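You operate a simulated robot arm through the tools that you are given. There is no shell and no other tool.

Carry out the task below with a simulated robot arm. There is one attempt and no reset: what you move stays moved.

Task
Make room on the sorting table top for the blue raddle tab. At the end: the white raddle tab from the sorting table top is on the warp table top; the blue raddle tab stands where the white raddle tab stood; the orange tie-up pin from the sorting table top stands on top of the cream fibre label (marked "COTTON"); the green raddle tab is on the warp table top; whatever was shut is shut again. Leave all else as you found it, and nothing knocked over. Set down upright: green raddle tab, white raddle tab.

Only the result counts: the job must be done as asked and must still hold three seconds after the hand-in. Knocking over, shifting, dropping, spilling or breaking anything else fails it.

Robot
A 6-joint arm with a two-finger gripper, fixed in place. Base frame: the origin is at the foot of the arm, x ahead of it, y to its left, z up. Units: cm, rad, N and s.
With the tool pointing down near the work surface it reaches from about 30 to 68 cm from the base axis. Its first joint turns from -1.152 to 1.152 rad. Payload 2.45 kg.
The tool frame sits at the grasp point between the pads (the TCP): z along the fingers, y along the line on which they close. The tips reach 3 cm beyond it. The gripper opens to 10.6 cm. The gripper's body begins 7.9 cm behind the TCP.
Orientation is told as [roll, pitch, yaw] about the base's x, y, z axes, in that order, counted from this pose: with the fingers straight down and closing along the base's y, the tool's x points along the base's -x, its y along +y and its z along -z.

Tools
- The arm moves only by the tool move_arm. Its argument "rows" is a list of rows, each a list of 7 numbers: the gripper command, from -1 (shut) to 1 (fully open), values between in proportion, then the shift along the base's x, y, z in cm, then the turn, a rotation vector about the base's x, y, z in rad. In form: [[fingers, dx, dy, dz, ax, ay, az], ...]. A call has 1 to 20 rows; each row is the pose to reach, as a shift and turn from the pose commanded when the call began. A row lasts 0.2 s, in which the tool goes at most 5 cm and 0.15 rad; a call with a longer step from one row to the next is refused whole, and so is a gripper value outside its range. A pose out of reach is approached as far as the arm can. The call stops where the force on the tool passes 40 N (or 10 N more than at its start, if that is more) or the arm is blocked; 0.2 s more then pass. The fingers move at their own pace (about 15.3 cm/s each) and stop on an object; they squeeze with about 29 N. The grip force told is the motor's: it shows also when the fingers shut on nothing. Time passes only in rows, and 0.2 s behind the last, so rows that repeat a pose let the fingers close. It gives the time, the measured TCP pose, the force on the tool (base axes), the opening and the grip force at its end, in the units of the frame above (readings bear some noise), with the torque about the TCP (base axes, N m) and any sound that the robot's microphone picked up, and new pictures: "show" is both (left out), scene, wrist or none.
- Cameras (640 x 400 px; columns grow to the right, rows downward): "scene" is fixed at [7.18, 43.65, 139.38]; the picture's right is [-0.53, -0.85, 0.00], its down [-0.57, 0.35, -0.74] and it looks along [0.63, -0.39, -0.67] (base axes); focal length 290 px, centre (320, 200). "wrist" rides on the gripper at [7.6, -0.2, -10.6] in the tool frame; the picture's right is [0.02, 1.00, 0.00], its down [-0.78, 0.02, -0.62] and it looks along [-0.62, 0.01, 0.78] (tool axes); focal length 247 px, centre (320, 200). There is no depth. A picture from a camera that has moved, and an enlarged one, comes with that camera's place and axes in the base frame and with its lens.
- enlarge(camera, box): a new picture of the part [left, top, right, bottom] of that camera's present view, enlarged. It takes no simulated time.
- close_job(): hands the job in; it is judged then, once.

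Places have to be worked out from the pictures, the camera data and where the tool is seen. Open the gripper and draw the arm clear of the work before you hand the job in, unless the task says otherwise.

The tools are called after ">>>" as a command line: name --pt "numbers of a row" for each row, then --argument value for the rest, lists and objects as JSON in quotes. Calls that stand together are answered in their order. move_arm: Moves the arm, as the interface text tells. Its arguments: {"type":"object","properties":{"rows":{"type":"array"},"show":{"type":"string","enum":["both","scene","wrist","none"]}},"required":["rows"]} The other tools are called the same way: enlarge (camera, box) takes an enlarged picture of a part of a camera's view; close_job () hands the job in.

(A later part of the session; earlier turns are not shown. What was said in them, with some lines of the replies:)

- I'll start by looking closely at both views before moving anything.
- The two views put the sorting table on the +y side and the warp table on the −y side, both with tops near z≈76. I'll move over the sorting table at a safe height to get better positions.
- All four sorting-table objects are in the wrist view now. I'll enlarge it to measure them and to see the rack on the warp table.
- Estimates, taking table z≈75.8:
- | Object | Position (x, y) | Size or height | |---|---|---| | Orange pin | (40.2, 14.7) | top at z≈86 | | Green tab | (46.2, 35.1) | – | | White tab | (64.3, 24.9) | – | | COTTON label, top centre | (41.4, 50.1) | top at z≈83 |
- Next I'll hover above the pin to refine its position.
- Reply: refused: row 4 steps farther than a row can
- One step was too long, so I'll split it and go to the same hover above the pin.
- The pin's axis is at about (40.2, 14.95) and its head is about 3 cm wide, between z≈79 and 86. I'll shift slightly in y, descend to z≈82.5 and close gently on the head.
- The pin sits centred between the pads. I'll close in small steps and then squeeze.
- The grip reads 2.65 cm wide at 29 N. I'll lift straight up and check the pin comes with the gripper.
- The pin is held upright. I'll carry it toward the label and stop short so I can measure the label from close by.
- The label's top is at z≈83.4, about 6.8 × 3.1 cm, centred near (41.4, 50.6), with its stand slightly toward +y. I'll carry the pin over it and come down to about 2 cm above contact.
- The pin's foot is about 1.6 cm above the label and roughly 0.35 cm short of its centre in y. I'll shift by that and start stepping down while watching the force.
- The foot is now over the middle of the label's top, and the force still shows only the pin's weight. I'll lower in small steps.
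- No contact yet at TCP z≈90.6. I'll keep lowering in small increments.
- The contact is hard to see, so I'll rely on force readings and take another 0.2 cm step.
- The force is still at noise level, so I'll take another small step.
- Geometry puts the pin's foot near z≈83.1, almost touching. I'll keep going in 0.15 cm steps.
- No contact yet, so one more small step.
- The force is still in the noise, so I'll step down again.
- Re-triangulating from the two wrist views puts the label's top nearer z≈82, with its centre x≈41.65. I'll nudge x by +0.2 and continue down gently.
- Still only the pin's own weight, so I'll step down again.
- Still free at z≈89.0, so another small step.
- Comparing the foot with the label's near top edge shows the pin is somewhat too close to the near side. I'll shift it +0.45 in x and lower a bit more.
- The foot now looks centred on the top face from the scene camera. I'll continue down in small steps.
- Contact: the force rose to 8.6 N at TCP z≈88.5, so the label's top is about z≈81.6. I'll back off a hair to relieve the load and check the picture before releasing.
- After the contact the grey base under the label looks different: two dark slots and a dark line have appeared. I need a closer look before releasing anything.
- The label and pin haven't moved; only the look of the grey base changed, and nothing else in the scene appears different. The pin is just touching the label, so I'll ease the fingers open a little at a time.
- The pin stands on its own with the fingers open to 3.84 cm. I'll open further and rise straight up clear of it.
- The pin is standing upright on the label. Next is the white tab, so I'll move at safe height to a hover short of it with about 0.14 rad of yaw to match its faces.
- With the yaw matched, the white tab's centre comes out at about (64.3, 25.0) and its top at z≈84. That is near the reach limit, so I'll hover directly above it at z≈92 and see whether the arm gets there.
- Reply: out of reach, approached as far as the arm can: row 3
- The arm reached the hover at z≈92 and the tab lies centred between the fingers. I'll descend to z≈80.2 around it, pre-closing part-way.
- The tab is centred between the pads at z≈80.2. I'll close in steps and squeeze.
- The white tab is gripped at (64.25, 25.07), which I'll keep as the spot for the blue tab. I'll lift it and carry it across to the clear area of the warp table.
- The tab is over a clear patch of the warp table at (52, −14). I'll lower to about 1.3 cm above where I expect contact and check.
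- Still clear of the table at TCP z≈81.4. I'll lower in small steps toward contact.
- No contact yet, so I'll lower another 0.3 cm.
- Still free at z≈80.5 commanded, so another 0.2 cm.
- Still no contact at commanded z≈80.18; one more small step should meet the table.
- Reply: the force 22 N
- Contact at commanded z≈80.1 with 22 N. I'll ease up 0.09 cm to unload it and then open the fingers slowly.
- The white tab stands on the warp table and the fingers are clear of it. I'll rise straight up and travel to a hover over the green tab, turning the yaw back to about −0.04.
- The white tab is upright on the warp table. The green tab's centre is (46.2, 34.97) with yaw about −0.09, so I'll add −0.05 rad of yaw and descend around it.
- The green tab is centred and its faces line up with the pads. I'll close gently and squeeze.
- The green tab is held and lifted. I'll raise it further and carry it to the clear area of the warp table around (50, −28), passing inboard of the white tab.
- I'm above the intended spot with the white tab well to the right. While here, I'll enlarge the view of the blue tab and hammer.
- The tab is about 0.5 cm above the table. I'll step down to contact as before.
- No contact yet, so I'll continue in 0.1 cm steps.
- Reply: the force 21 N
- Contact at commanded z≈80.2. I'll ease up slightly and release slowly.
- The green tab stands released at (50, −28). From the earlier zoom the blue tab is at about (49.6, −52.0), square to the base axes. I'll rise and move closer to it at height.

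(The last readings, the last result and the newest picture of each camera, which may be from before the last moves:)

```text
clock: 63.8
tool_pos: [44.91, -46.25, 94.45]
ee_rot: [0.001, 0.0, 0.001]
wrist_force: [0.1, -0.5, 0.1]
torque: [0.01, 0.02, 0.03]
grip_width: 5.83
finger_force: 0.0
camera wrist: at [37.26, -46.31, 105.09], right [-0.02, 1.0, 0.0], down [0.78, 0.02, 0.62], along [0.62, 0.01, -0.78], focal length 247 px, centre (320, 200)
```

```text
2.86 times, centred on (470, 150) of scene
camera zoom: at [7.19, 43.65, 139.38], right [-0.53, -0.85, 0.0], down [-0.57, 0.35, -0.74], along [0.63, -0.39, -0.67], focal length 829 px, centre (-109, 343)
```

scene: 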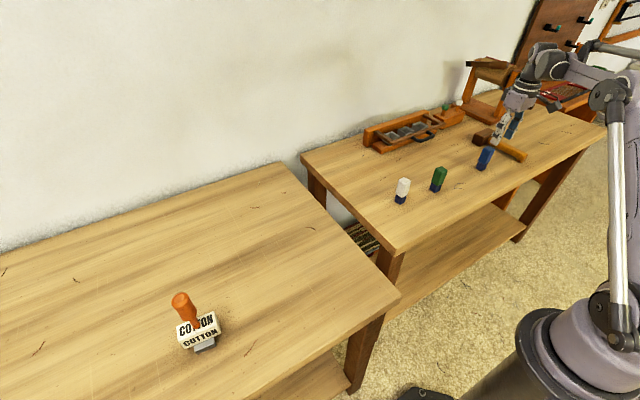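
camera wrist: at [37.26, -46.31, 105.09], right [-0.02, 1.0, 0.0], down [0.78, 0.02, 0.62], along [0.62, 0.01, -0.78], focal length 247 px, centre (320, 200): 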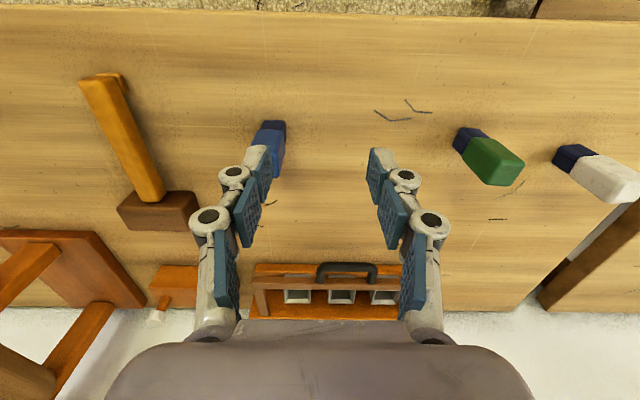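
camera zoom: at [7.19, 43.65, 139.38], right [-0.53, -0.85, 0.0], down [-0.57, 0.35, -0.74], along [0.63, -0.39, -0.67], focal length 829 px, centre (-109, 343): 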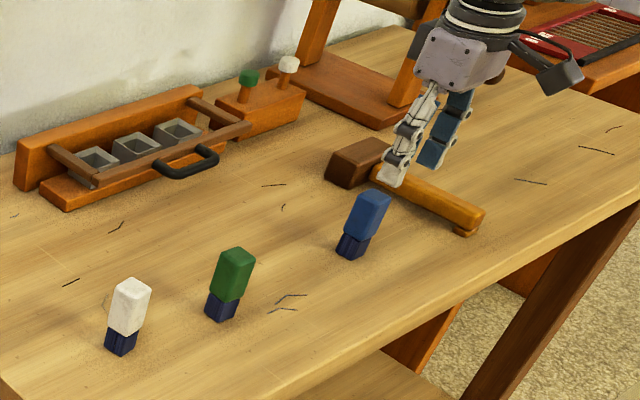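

The blue tab's centre is about (49.7, −51.9), roughly 72 cm out, so a straight-down grasp may not reach. I'll tilt the fingers outward 0.25 rad about y, which keeps the pads parallel to the tab's faces, and hover above it.

>>> move_arm --pt "0.1 0 0 0 0 -0.12 0" --pt "0.1 0 0 0 0 -0.25 0" --pt "0.1 2 -2.5 -1 0 -0.25 0" --pt "0.1 4 -5 -3 0 -0.25 0" --pt "0.1 4.7 -5.9 -4.5 0 -0.25 0" --pt "0.1 4.7 -5.9 -4.5 0 -0.25 0"

>>> enlarge --camera "wrist" --box '[250, 60, 390, 180]'

```text
clock: 65.2
tool_pos: [49.68, -51.99, 89.89]
ee_rot: [-0.001, -0.252, 0.0]
wrist_force: [-0.2, 1.2, -0.5]
torque: [0.0, 0.01, -0.01]
grip_width: 5.84
finger_force: 0.1
camera wrist: at [39.54, -52.07, 98.38], right [-0.02, 1.0, -0.01], down [0.6, 0.02, 0.8], along [0.8, 0.01, -0.6], focal length 247 px, centre (320, 200)
```

scene: 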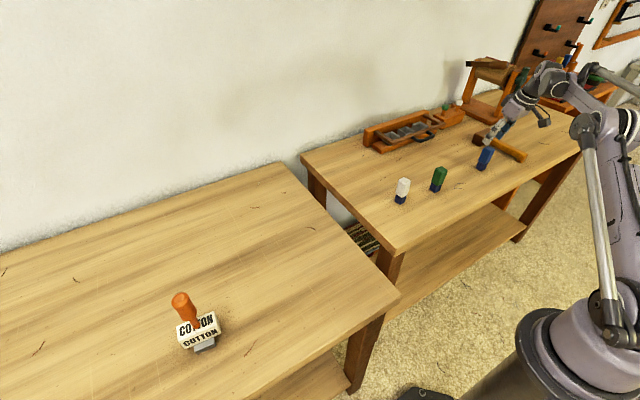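
wrist: 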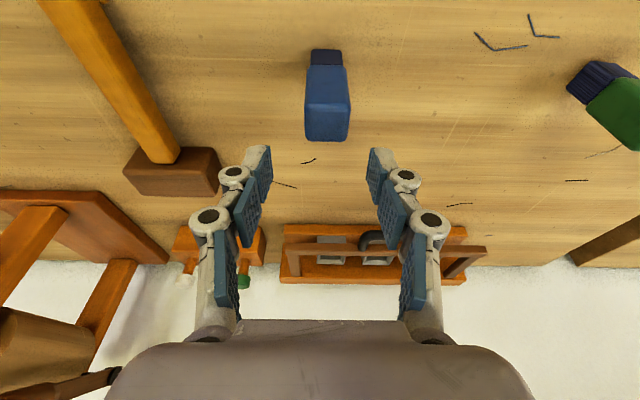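

```text
3.33 times, centred on (320, 120) of wrist
camera zoom: at [39.54, -52.07, 98.38], right [-0.02, 1.0, -0.01], down [0.6, 0.02, 0.8], along [0.8, 0.01, -0.6], focal length 823 px, centre (320, 467)
```

zoom: 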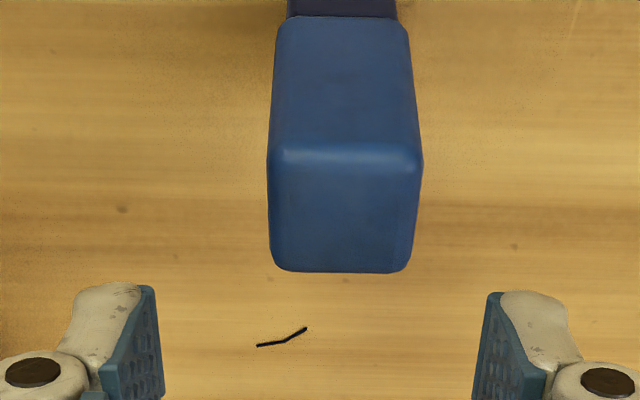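

The tilted pose is reached. The blue tab reads about 0.45 cm to +y of the tool plane, at (49.85, −51.45), so I'll correct that and descend to z≈80.4.

>>> move_arm --pt "0.1 0.1 0.45 0 0 0 0" --pt "0.1 0.1 0.45 -2 0 0 0" --pt "0.1 0.1 0.45 -4 0 0 0" --pt "0.1 0.1 0.45 -4 0 0 0" --show "wrist"

>>> enlarge --camera "wrist" --box '[250, 60, 390, 180]'

```text
clock: 66.2
tool_pos: [49.64, -51.56, 85.94]
ee_rot: [0.0, -0.249, 0.0]
wrist_force: [-0.5, -0.3, -1.4]
torque: [0.02, -0.03, -0.01]
grip_width: 5.83
finger_force: 0.1
camera wrist: at [39.6, -51.71, 94.38], right [-0.02, 1.0, -0.01], down [0.6, 0.02, 0.8], along [0.8, 0.01, -0.6], focal length 247 px, centre (320, 200)
```

wrist: 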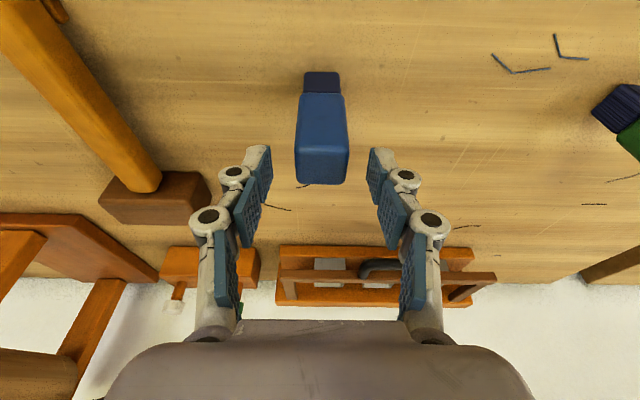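

```text
3.33 times, centred on (320, 120) of wrist
camera zoom: at [39.6, -51.71, 94.38], right [-0.02, 1.0, -0.01], down [0.6, 0.02, 0.8], along [0.8, 0.01, -0.6], focal length 823 px, centre (320, 467)
```

zoom: 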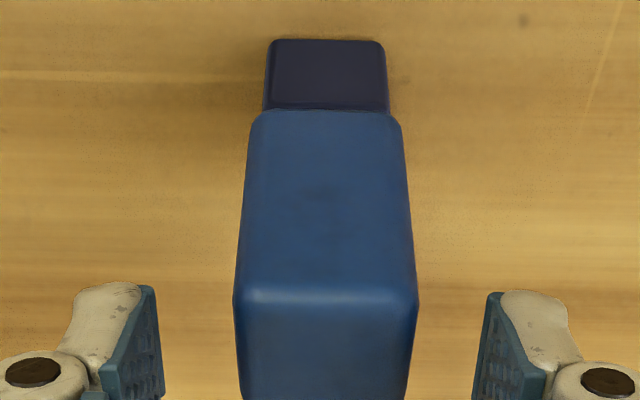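

Now centred to within 0.1 cm. I'll descend the rest of the way to z≈80.4.

>>> move_arm --pt "0.1 0.1 0.05 -2 0 0 0" --pt "0 0.1 0.05 -4 0 0 0" --pt "0 0.1 0.05 -5.2 0 0 0" --pt "-0.1 0.1 0.05 -5.4 0 0 0" --pt "-0.1 0.1 0.05 -5.4 0 0 0"

```text
clock: 67.4
tool_pos: [49.74, -51.41, 80.56]
ee_rot: [0.0, -0.25, 0.0]
wrist_force: [-0.3, -0.6, 0.5]
torque: [-0.02, -0.03, 0.0]
grip_width: 4.79
finger_force: 0.0
camera wrist: at [39.62, -51.63, 88.95], right [-0.02, 1.0, -0.01], down [0.6, 0.02, 0.8], along [0.8, 0.01, -0.6], focal length 247 px, centre (320, 200)
```

scene: 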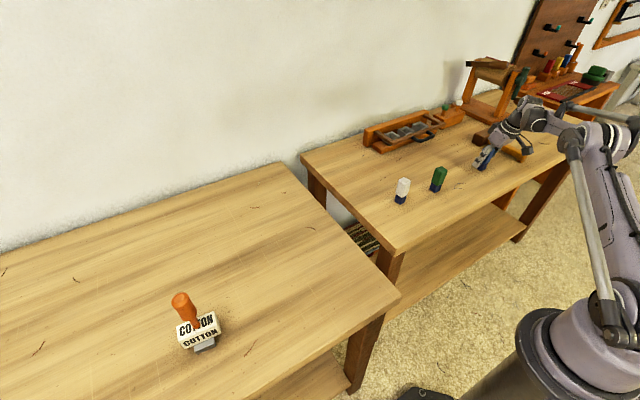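
wrist: 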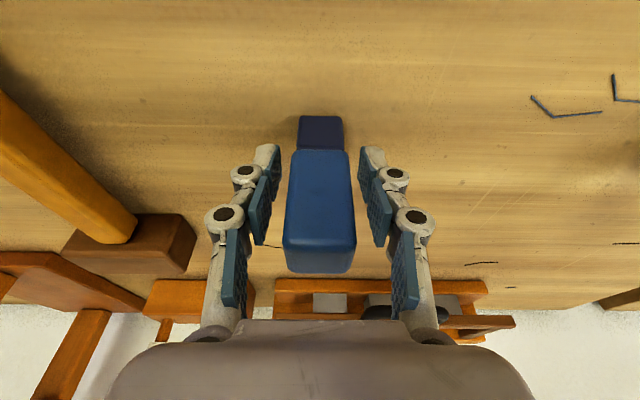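

The tab is centred between the tilted pads and the fingertips are clear of the table. I'll close gently and squeeze.

>>> move_arm --pt "-0.25 0 0 0 0 0 0" --pt "-0.32 0 0 0 0 0 0" --pt "-0.38 0 0 0 0 0 0" --pt "-0.42 0 0 0 0 0 0" --pt "-0.46 0 0 0 0 0 0" --pt "-0.5 0 0 0 0 0 0" --pt "-1 0 0 0 0 0 0" --pt "-1 0 0 0 0 0 0" --show "wrist"

>>> enlarge --camera "wrist" --box '[250, 90, 390, 290]'

```text
clock: 69.2
tool_pos: [49.63, -51.32, 80.55]
ee_rot: [0.0, -0.249, 0.001]
wrist_force: [-0.3, 0.0, 1.0]
torque: [-0.02, -0.03, 0.0]
grip_width: 2.83
finger_force: 29.4
camera wrist: at [39.62, -51.63, 88.97], right [-0.02, 1.0, -0.01], down [0.6, 0.02, 0.8], along [0.8, 0.01, -0.6], focal length 247 px, centre (320, 200)
```

wrist: 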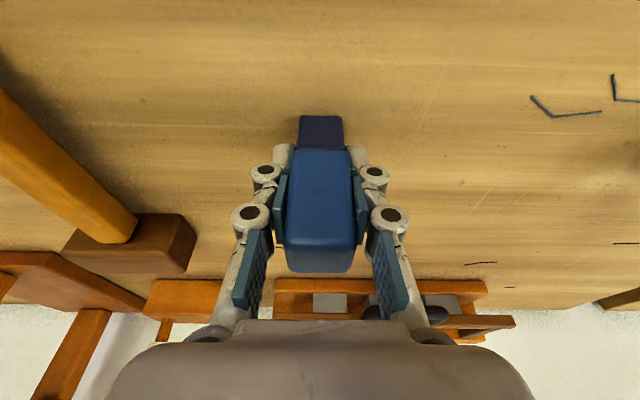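

```text
2.00 times, centred on (320, 190) of wrist
camera zoom: at [39.62, -51.63, 88.97], right [-0.02, 1.0, -0.01], down [0.6, 0.02, 0.8], along [0.8, 0.01, -0.6], focal length 494 px, centre (320, 220)
```

zoom: 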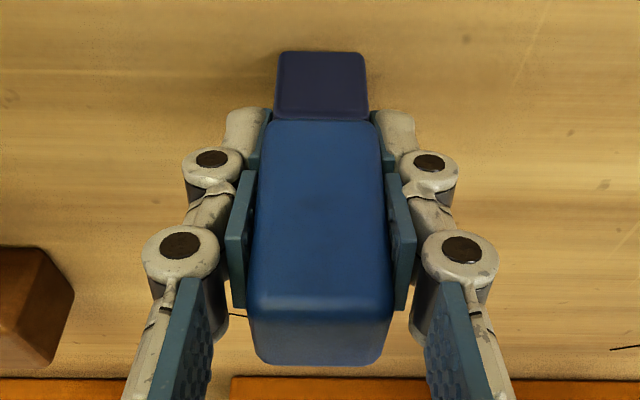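

The blue tab is gripped at 2.83 cm. I'll lift it, draw inward, and check the hold before crossing.

>>> move_arm --pt "-1 0 0 1 0 0 0" --pt "-1 0 0 4 0 0 0" --pt "-1 -2.5 2 7 0 0 0" --pt "-1 -5 4.5 10 0 0 0" --pt "-1 -7.5 7.5 12.5 0 0 0" --pt "-1 -9 10 14 0 0 0" --pt "-1 -9 10 14 0 0 0"

```text
clock: 70.8
tool_pos: [40.8, -41.41, 94.27]
ee_rot: [0.0, -0.251, 0.001]
wrist_force: [-0.4, 0.0, -0.2]
torque: [0.02, 0.02, -0.01]
grip_width: 2.83
finger_force: 28.9
camera wrist: at [30.71, -41.52, 102.78], right [-0.02, 1.0, -0.01], down [0.6, 0.02, 0.8], along [0.8, 0.01, -0.6], focal length 247 px, centre (320, 200)
```

scene: 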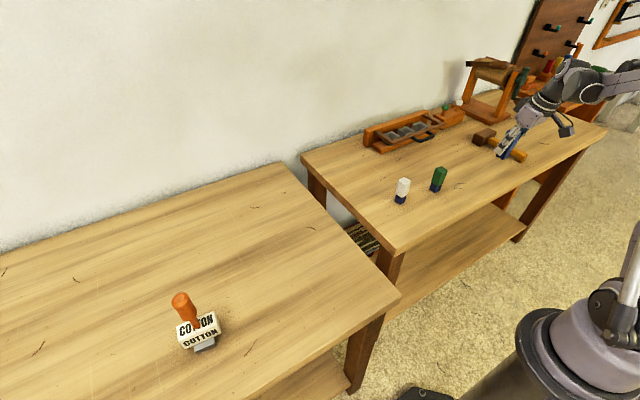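
wrist: 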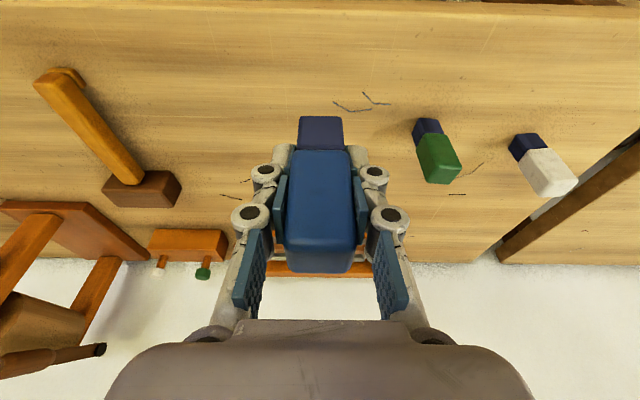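

The blue tab is held firmly and upright. I'll cross to the sorting table side at this height, inboard of the green and white tabs, adding 0.14 rad of yaw on the way.

>>> move_arm --pt "-1 -0.5 4.5 0 0 0 0" --pt "-1 -0.5 9.2 0 0 0 0" --pt "-1 -0.5 13.9 0 0 0 0" --pt "-1 -0.5 18.6 0 0 0 0.02" --pt "-1 -0.5 23.3 0 0 0 0.04" --pt "-1 -0.5 28 0 0 0 0.06" --pt "-1 -0.5 32.7 0 0 0 0.08" --pt "-1 -0.5 37.4 0 0 0 0.1" --pt "-1 0.5 42 0 0 0 0.12" --pt "-1 2 46.4 0 0 0 0.14" --pt "-1 4 50.5 0 0 0 0.14" --pt "-1 6.5 54.5 0 0 0 0.14" --pt "-1 9 58.5 -0.5 0 0 0.14" --pt "-1 11.5 62 -1 0 0 0.14" --pt "-1 14 64.5 -1.5 0 0 0.14" --pt "-1 14 64.5 -1.5 0 0 0.14"

```text
clock: 74.2
tool_pos: [54.88, 23.02, 92.9]
ee_rot: [0.0, -0.25, 0.14]
wrist_force: [0.0, -0.6, -0.6]
torque: [0.02, -0.02, 0.01]
grip_width: 2.84
finger_force: 29.0
camera wrist: at [44.92, 21.47, 101.45], right [-0.16, 0.99, -0.01], down [0.6, 0.1, 0.8], along [0.79, 0.12, -0.61], focal length 247 px, centre (320, 200)
```

scene: 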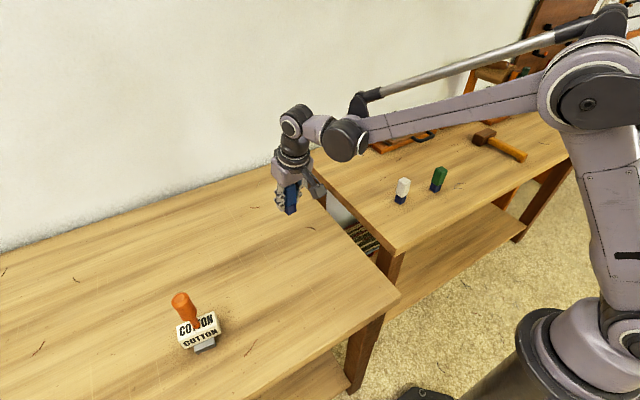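
wrist: 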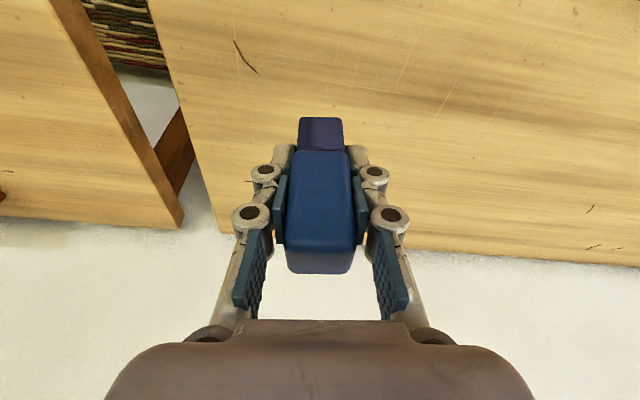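

The tab's centre sits about (0.24, 0) from the commanded TCP, so I'll put the TCP at (64.0, 25.09) to bring the tab over the white tab's old spot. I'm lowering to about 2 cm above contact.

>>> move_arm --pt "-1 3 0.7 -1 0 0 0" --pt "-1 6 1.4 -3.5 0 0 0" --pt "-1 9.1 2 -6 0 0 0" --pt "-1 9.1 2 -9 0 0 0" --pt "-1 9.1 2 -10.5 0 0 0" --pt "-1 9.1 2 -10.5 0 0 0"

>>> enlarge --camera "wrist" --box '[180, 60, 460, 290]'

>>> enlarge --camera "scene" --box '[230, 170, 320, 250]'

```text
clock: 75.6
tool_pos: [63.91, 25.23, 82.43]
ee_rot: [0.0, -0.248, 0.14]
wrist_force: [-1.0, -0.6, -0.6]
torque: [0.02, -0.01, 0.03]
grip_width: 2.81
finger_force: 29.1
camera wrist: at [54.04, 23.53, 90.87], right [-0.16, 0.99, -0.01], down [0.6, 0.1, 0.8], along [0.79, 0.12, -0.6], focal length 247 px, centre (320, 200)
```

scene: 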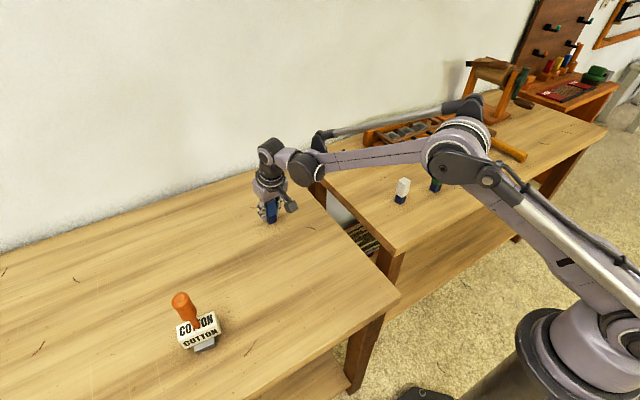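
wrist: 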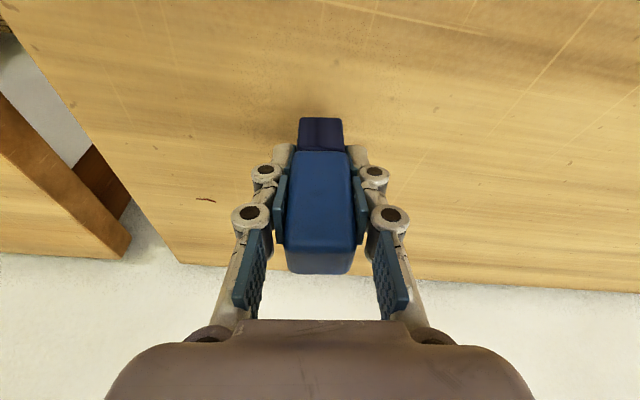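

```text
1.74 times, centred on (320, 175) of wrist
camera zoom: at [54.04, 23.53, 90.87], right [-0.16, 0.99, -0.01], down [0.6, 0.1, 0.8], along [0.79, 0.12, -0.6], focal length 430 px, centre (320, 244)
```

zoom: 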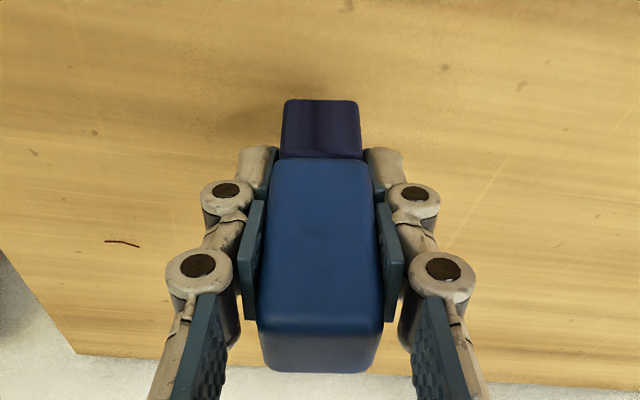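

```text
5.00 times, centred on (275, 210) of scene
camera zoom: at [7.19, 43.65, 139.38], right [-0.53, -0.85, 0.0], down [-0.57, 0.35, -0.74], along [0.63, -0.39, -0.67], focal length 1450 px, centre (545, 150)
```

zoom: 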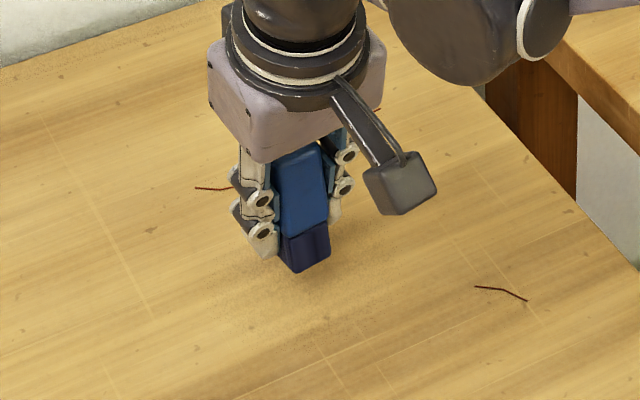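

By camera the tab is over (64.26, 25.1). I'll nudge y by −0.12 to match the white tab's pre-grasp centre and lower further.

>>> move_arm --pt "-1 0 -0.12 -0.5 0 0 0" --pt "-1 0 -0.12 -1 0 0 0" --pt "-1 0 -0.12 -1.4 0 0 0" --pt "-1 0 -0.12 -1.6 0 0 0" --pt "-1 0 -0.12 -1.6 0 0 0" --show "none"

>>> enlarge --camera "scene" --box '[230, 170, 320, 250]'

```text
clock: 76.8
tool_pos: [63.89, 24.93, 80.77]
ee_rot: [-0.001, -0.249, 0.14]
wrist_force: [0.3, 0.4, 0.2]
torque: [0.02, -0.01, 0.01]
grip_width: 2.82
finger_force: 29.2
```

```text
5.00 times, centred on (275, 210) of scene
camera zoom: at [7.19, 43.65, 139.38], right [-0.53, -0.85, 0.0], down [-0.57, 0.35, -0.74], along [0.63, -0.39, -0.67], focal length 1450 px, centre (545, 150)
```

zoom: 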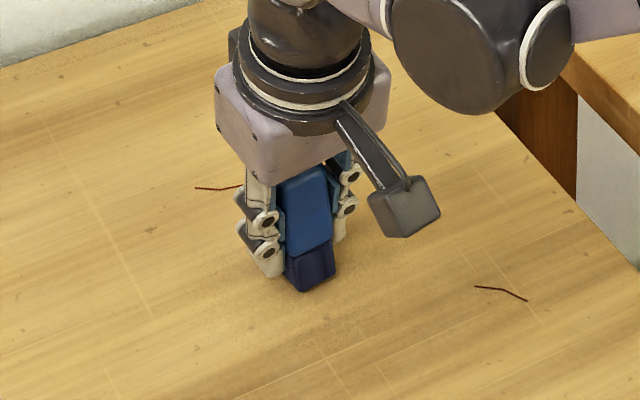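

From the scene camera the tab's lowest corner now matches where the white tab's was. I'll step down to contact.

>>> move_arm --pt "-1 0 0 -0.1 0 0 0" --pt "-1 0 0 -0.2 0 0 0" --pt "-1 0 0 -0.2 0 0 0" --show "none"

```text
clock: 77.6
tool_pos: [64.02, 25.04, 80.73]
ee_rot: [-0.001, -0.25, 0.139]
wrist_force: [-0.3, -0.6, -1.0]
torque: [0.01, 0.0, 0.01]
grip_width: 2.81
finger_force: 28.9
```

No contact yet at commanded z≈80.58, so I'll continue with 0.1 cm steps.

>>> move_arm --pt "-1 0 0 -0.05 0 0 0" --pt "-1 0 0 -0.1 0 0 0" --pt "-1 0 0 -0.1 0 0 0" --show "none"

```text
clock: 78.4
tool_pos: [64.05, 24.84, 80.64]
ee_rot: [0.0, -0.252, 0.141]
wrist_force: [0.3, -0.3, 0.0]
torque: [0.0, -0.04, -0.01]
grip_width: 2.82
finger_force: 28.6
```

>>> move_arm --pt "-1 0 0 -0.05 0 0 0" --pt "-1 0 0 -0.1 0 0 0" --pt "-1 0 0 -0.1 0 0 0" --show "none"

```text
clock: 79.2
tool_pos: [64.11, 24.93, 80.51]
ee_rot: [0.001, -0.248, 0.14]
wrist_force: [-0.2, 0.0, 0.2]
torque: [0.01, -0.02, 0.01]
grip_width: 2.83
finger_force: 28.6
```

Still free at commanded z≈80.38, so another small step.

>>> move_arm --pt "-1 0 0 -0.05 0 0 0" --pt "-1 0 0 -0.1 0 0 0" --pt "-1 0 0 -0.1 0 0 0" --show "none"

```text
clock: 80.0
tool_pos: [64.04, 25.09, 80.4]
ee_rot: [0.001, -0.253, 0.141]
wrist_force: [1.4, -1.1, 22.3]
torque: [-0.03, -0.04, 0.0]
grip_width: 2.82
finger_force: 28.8
```

Contact at commanded z≈80.28. I'll ease up and open the fingers slowly.

>>> move_arm --pt "-1 0 0 0.05 0 0 0" --pt "-1 0 0 0.08 0 0 0" --pt "-0.46 0 0 0.08 0 0 0" --pt "-0.43 0 0 0.08 0 0 0" --pt "-0.4 0 0 0.08 0 0 0" --pt "-0.35 0 0 0.08 0 0 0" --pt "-0.3 0 0 0.08 0 0 0" --pt "-0.2 0 0 0.08 0 0 0" --pt "-0.1 0 0 0.08 0 0 0" --pt "0 0 0 0.08 0 0 0"

>>> enlarge --camera "scene" --box '[230, 170, 320, 250]'

```text
clock: 82.2
tool_pos: [64.01, 25.04, 80.39]
ee_rot: [-0.001, -0.25, 0.14]
wrist_force: [0.7, 0.4, 0.5]
torque: [-0.01, -0.01, 0.01]
grip_width: 5.29
finger_force: 0.0
camera wrist: at [54.06, 23.46, 88.87], right [-0.16, 0.99, -0.01], down [0.6, 0.1, 0.8], along [0.79, 0.12, -0.6], focal length 247 px, centre (320, 200)
```

scene: 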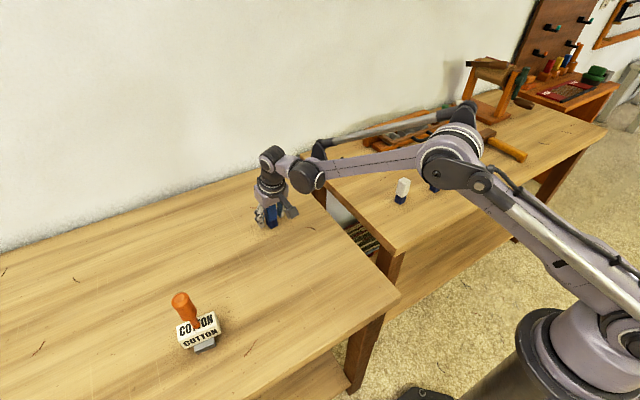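
wrist: 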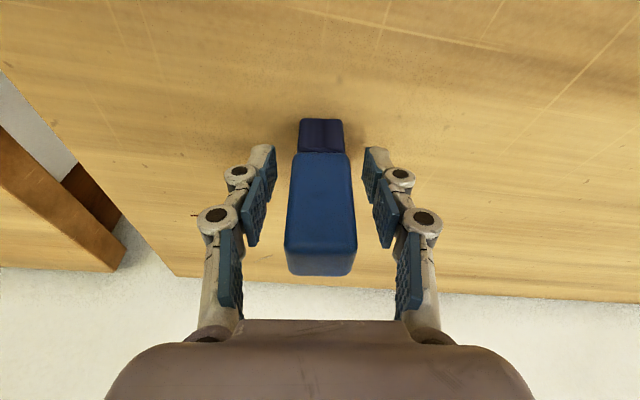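

```text
5.00 times, centred on (275, 210) of scene
camera zoom: at [7.18, 43.65, 139.38], right [-0.53, -0.85, 0.0], down [-0.57, 0.35, -0.74], along [0.63, -0.39, -0.67], focal length 1450 px, centre (545, 150)
```

zoom: 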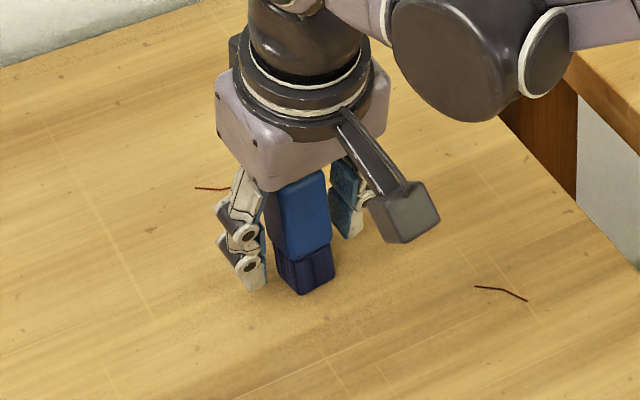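

The blue tab stands free with its corner where the white's was. I'll rise straight up, draw inward, and take the tilt out.

>>> move_arm --pt "0.05 0 0 1 0 0 0" --pt "0.1 0 0 4 0 0 0" --pt "0.1 0 0 8 0 0 0" --pt "0.1 0 0 11.5 0 0 0" --pt "0.1 -3.5 -1 14 0 0 0" --pt "0.1 -8 -2.5 15 0 0 0" --pt "0.1 -12.5 -4 16 0 0 0" --pt "0.1 -17 -5.5 17 0 0 0" --pt "0.1 -21 -7 19 0 0 0" --pt "0.1 -25 -8.5 21 0 0 0" --pt "0.1 -29 -10 23 0 0 0" --pt "0.1 -29 -10 23 0 0 0"

>>> enlarge --camera "scene" --box '[230, 170, 320, 250]'

>>> enlarge --camera "scene" --box '[360, 80, 560, 220]'

>>> enlarge --camera "scene" --box '[150, 280, 240, 360]'

```text
clock: 84.8
tool_pos: [35.08, 15.2, 103.17]
ee_rot: [0.002, -0.251, 0.141]
wrist_force: [0.4, -0.1, -0.3]
torque: [-0.01, 0.03, 0.01]
grip_width: 5.84
finger_force: 0.1
camera wrist: at [25.1, 13.65, 111.69], right [-0.16, 0.99, -0.01], down [0.6, 0.1, 0.8], along [0.79, 0.12, -0.6], focal length 247 px, centre (320, 200)
```

scene: 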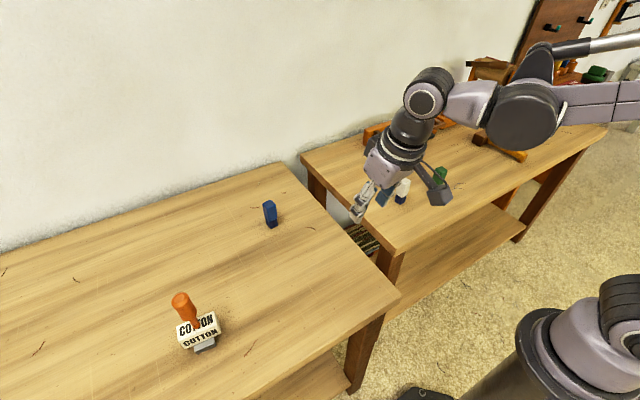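
wrist: 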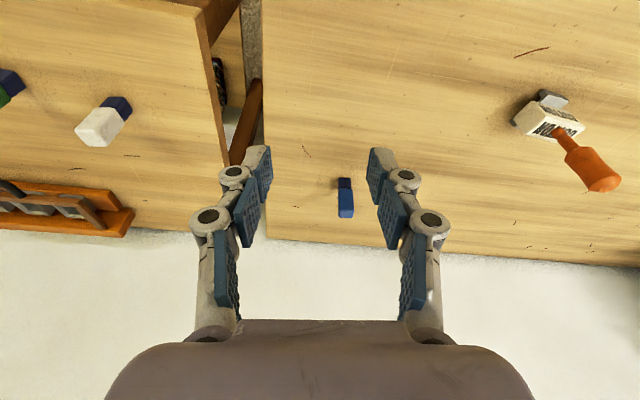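

```text
5.00 times, centred on (275, 210) of scene
camera zoom: at [7.18, 43.65, 139.38], right [-0.53, -0.85, 0.0], down [-0.57, 0.35, -0.74], along [0.63, -0.39, -0.67], focal length 1450 px, centre (545, 150)
```

zoom: 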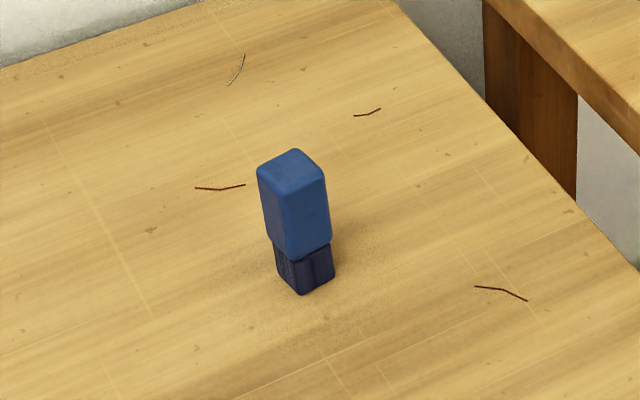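

```text
2.86 times, centred on (460, 150) of scene
camera zoom: at [7.18, 43.65, 139.38], right [-0.53, -0.85, 0.0], down [-0.57, 0.35, -0.74], along [0.63, -0.39, -0.67], focal length 829 px, centre (-80, 343)
```

zoom: 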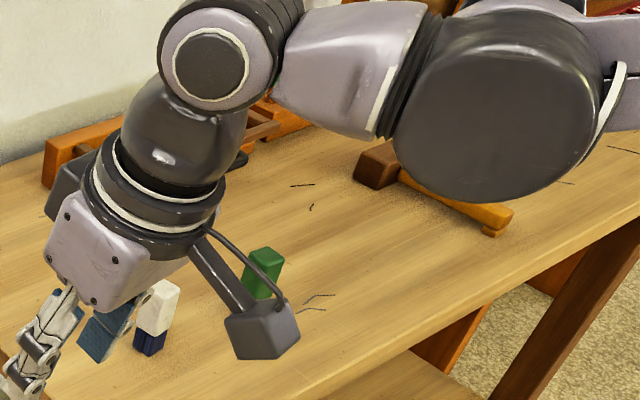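

```text
5.00 times, centred on (195, 320) of scene
camera zoom: at [7.18, 43.65, 139.38], right [-0.53, -0.85, 0.0], down [-0.57, 0.35, -0.74], along [0.63, -0.39, -0.67], focal length 1450 px, centre (945, -400)
```

zoom: 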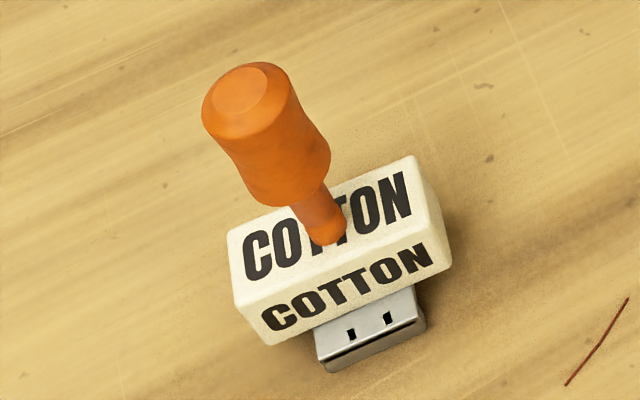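

The blue tab stands where the white one was, and the pin is still upright on the label. I'll look again at the label's base and the rest of the warp table, because that base changed its look earlier.

>>> enlarge --camera "wrist" --box '[490, 70, 630, 200]'

>>> enlarge --camera "scene" --box '[175, 325, 225, 355]'

>>> enlarge --camera "wrist" --box '[0, 60, 150, 250]'

```text
3.08 times, centred on (560, 135) of wrist
camera zoom: at [25.1, 13.65, 111.69], right [-0.16, 0.99, -0.01], down [0.6, 0.1, 0.8], along [0.79, 0.12, -0.6], focal length 760 px, centre (-418, 400)
```

zoom: 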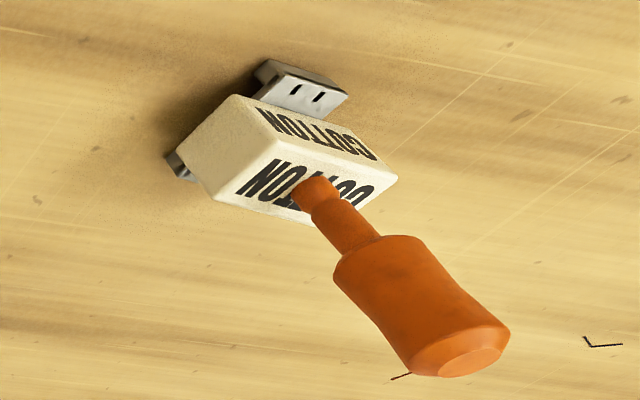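

```text
12.80 times, centred on (200, 340) of scene
camera zoom: at [7.18, 43.65, 139.38], right [-0.53, -0.85, 0.0], down [-0.57, 0.35, -0.74], along [0.63, -0.39, -0.67], focal length 3713 px, centre (1856, -1592)
```

zoom: 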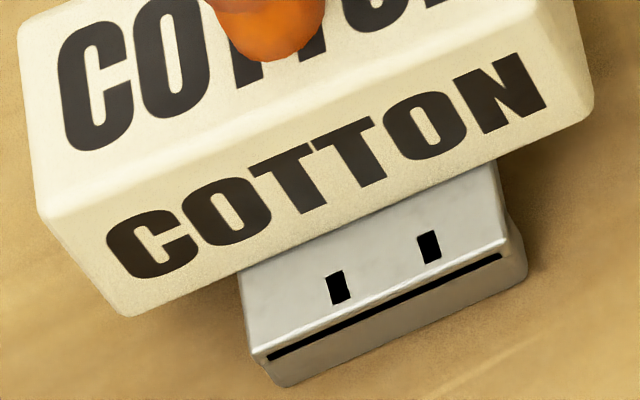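

```text
2.11 times, centred on (75, 155) of wrist
camera zoom: at [25.1, 13.65, 111.69], right [-0.16, 0.99, -0.01], down [0.6, 0.1, 0.8], along [0.79, 0.12, -0.6], focal length 520 px, centre (836, 295)
```

zoom: 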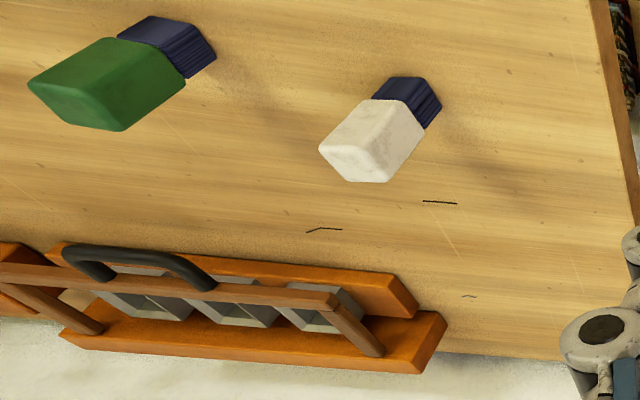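

Everything is in place and the label hasn't shifted. I'll bring the arm back to its starting area, take out the tilt, and open the gripper fully.

>>> move_arm --pt "0.3 0 -2 2 -0.0175 0.124 0" --pt "0.6 0 -5 4 -0.0349 0.2475 0" --pt "1 0 -9 6 -0.0349 0.2475 0" --pt "1 -0.5 -13 8 -0.0349 0.2475 0" --pt "1 -0.7 -13.9 9.8 -0.0349 0.2475 0" --pt "1 -0.7 -13.9 9.8 -0.0349 0.2475 0" --pt "1 -0.7 -13.9 9.8 -0.0349 0.2475 0"

>>> enlarge --camera "scene" --box '[360, 80, 560, 220]'

>>> enlarge --camera "scene" --box '[150, 170, 390, 360]'

```text
clock: 86.4
tool_pos: [34.32, 1.26, 112.92]
ee_rot: [0.001, -0.002, 0.142]
wrist_force: [0.0, 0.4, -0.5]
torque: [-0.02, 0.01, -0.03]
grip_width: 10.6
finger_force: 0.0
camera wrist: at [26.77, 0.02, 123.63], right [-0.16, 0.99, 0.0], down [0.77, 0.13, 0.62], along [0.61, 0.1, -0.78], focal length 247 px, centre (320, 200)
```

scene: 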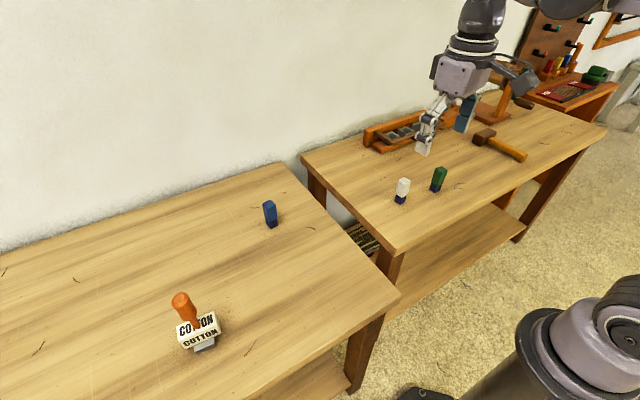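
wrist: 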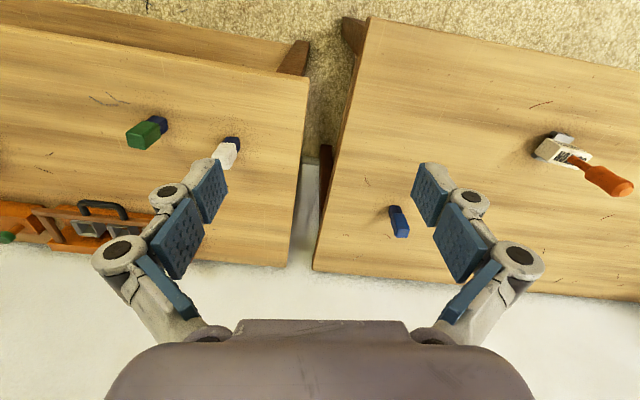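

```text
2.86 times, centred on (460, 150) of scene
camera zoom: at [7.19, 43.65, 139.38], right [-0.53, -0.85, 0.0], down [-0.57, 0.35, -0.74], along [0.63, -0.39, -0.67], focal length 829 px, centre (-80, 343)
```

zoom: 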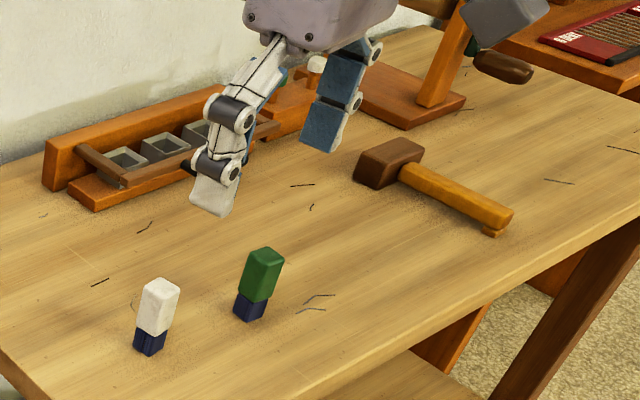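

```text
2.11 times, centred on (270, 265) of scene
camera zoom: at [7.19, 43.65, 139.38], right [-0.53, -0.85, 0.0], down [-0.57, 0.35, -0.74], along [0.63, -0.39, -0.67], focal length 611 px, centre (425, 63)
```

zoom: 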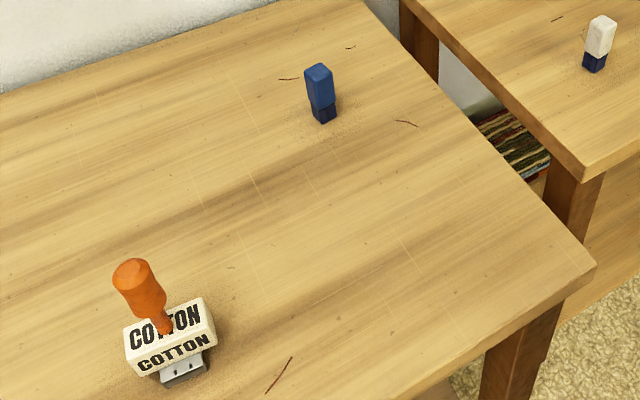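

Final check from the pictures:
- **White and green tabs:** both stand upright on the warp table.
- **Blue tab:** stands on the white tab's old spot.
- **Orange pin:** stands on the COTTON label.
- **Everything else:** I opened nothing. The hammer and rack are as I found them, and the label hasn't shifted, though its grey base now shows two slots and a slit.
- **Arm:** clear of the work with the gripper open.

I'm handing the job in.

>>> close_job

```text
The job is handed in.
```

The job is handed in, and the last pictures show everything in place:

- **White and green raddle tabs:** both stand upright on the warp table top, at about (52, −14) and (50, −28).
- **Blue raddle tab:** it stands where the white one stood, to within a few millimetres by the cameras, and is turned to match it.
- **Orange tie-up pin:** it stands upright near the middle of the "COTTON" label's top, and the label did not shift.
- **Everything else:** I opened nothing, so there was nothing to shut. The hammer and rack are as I found them. The arm is clear of the work with the gripper open.

**Label base changed:** when the pin first touched the label, with about 9 N on it, two dark slots and a slit appeared on the label's grey base. They were still there at hand-in. Nothing visibly moved, and I couldn't tell whether it matters or counts as something opening, so I left it alone.
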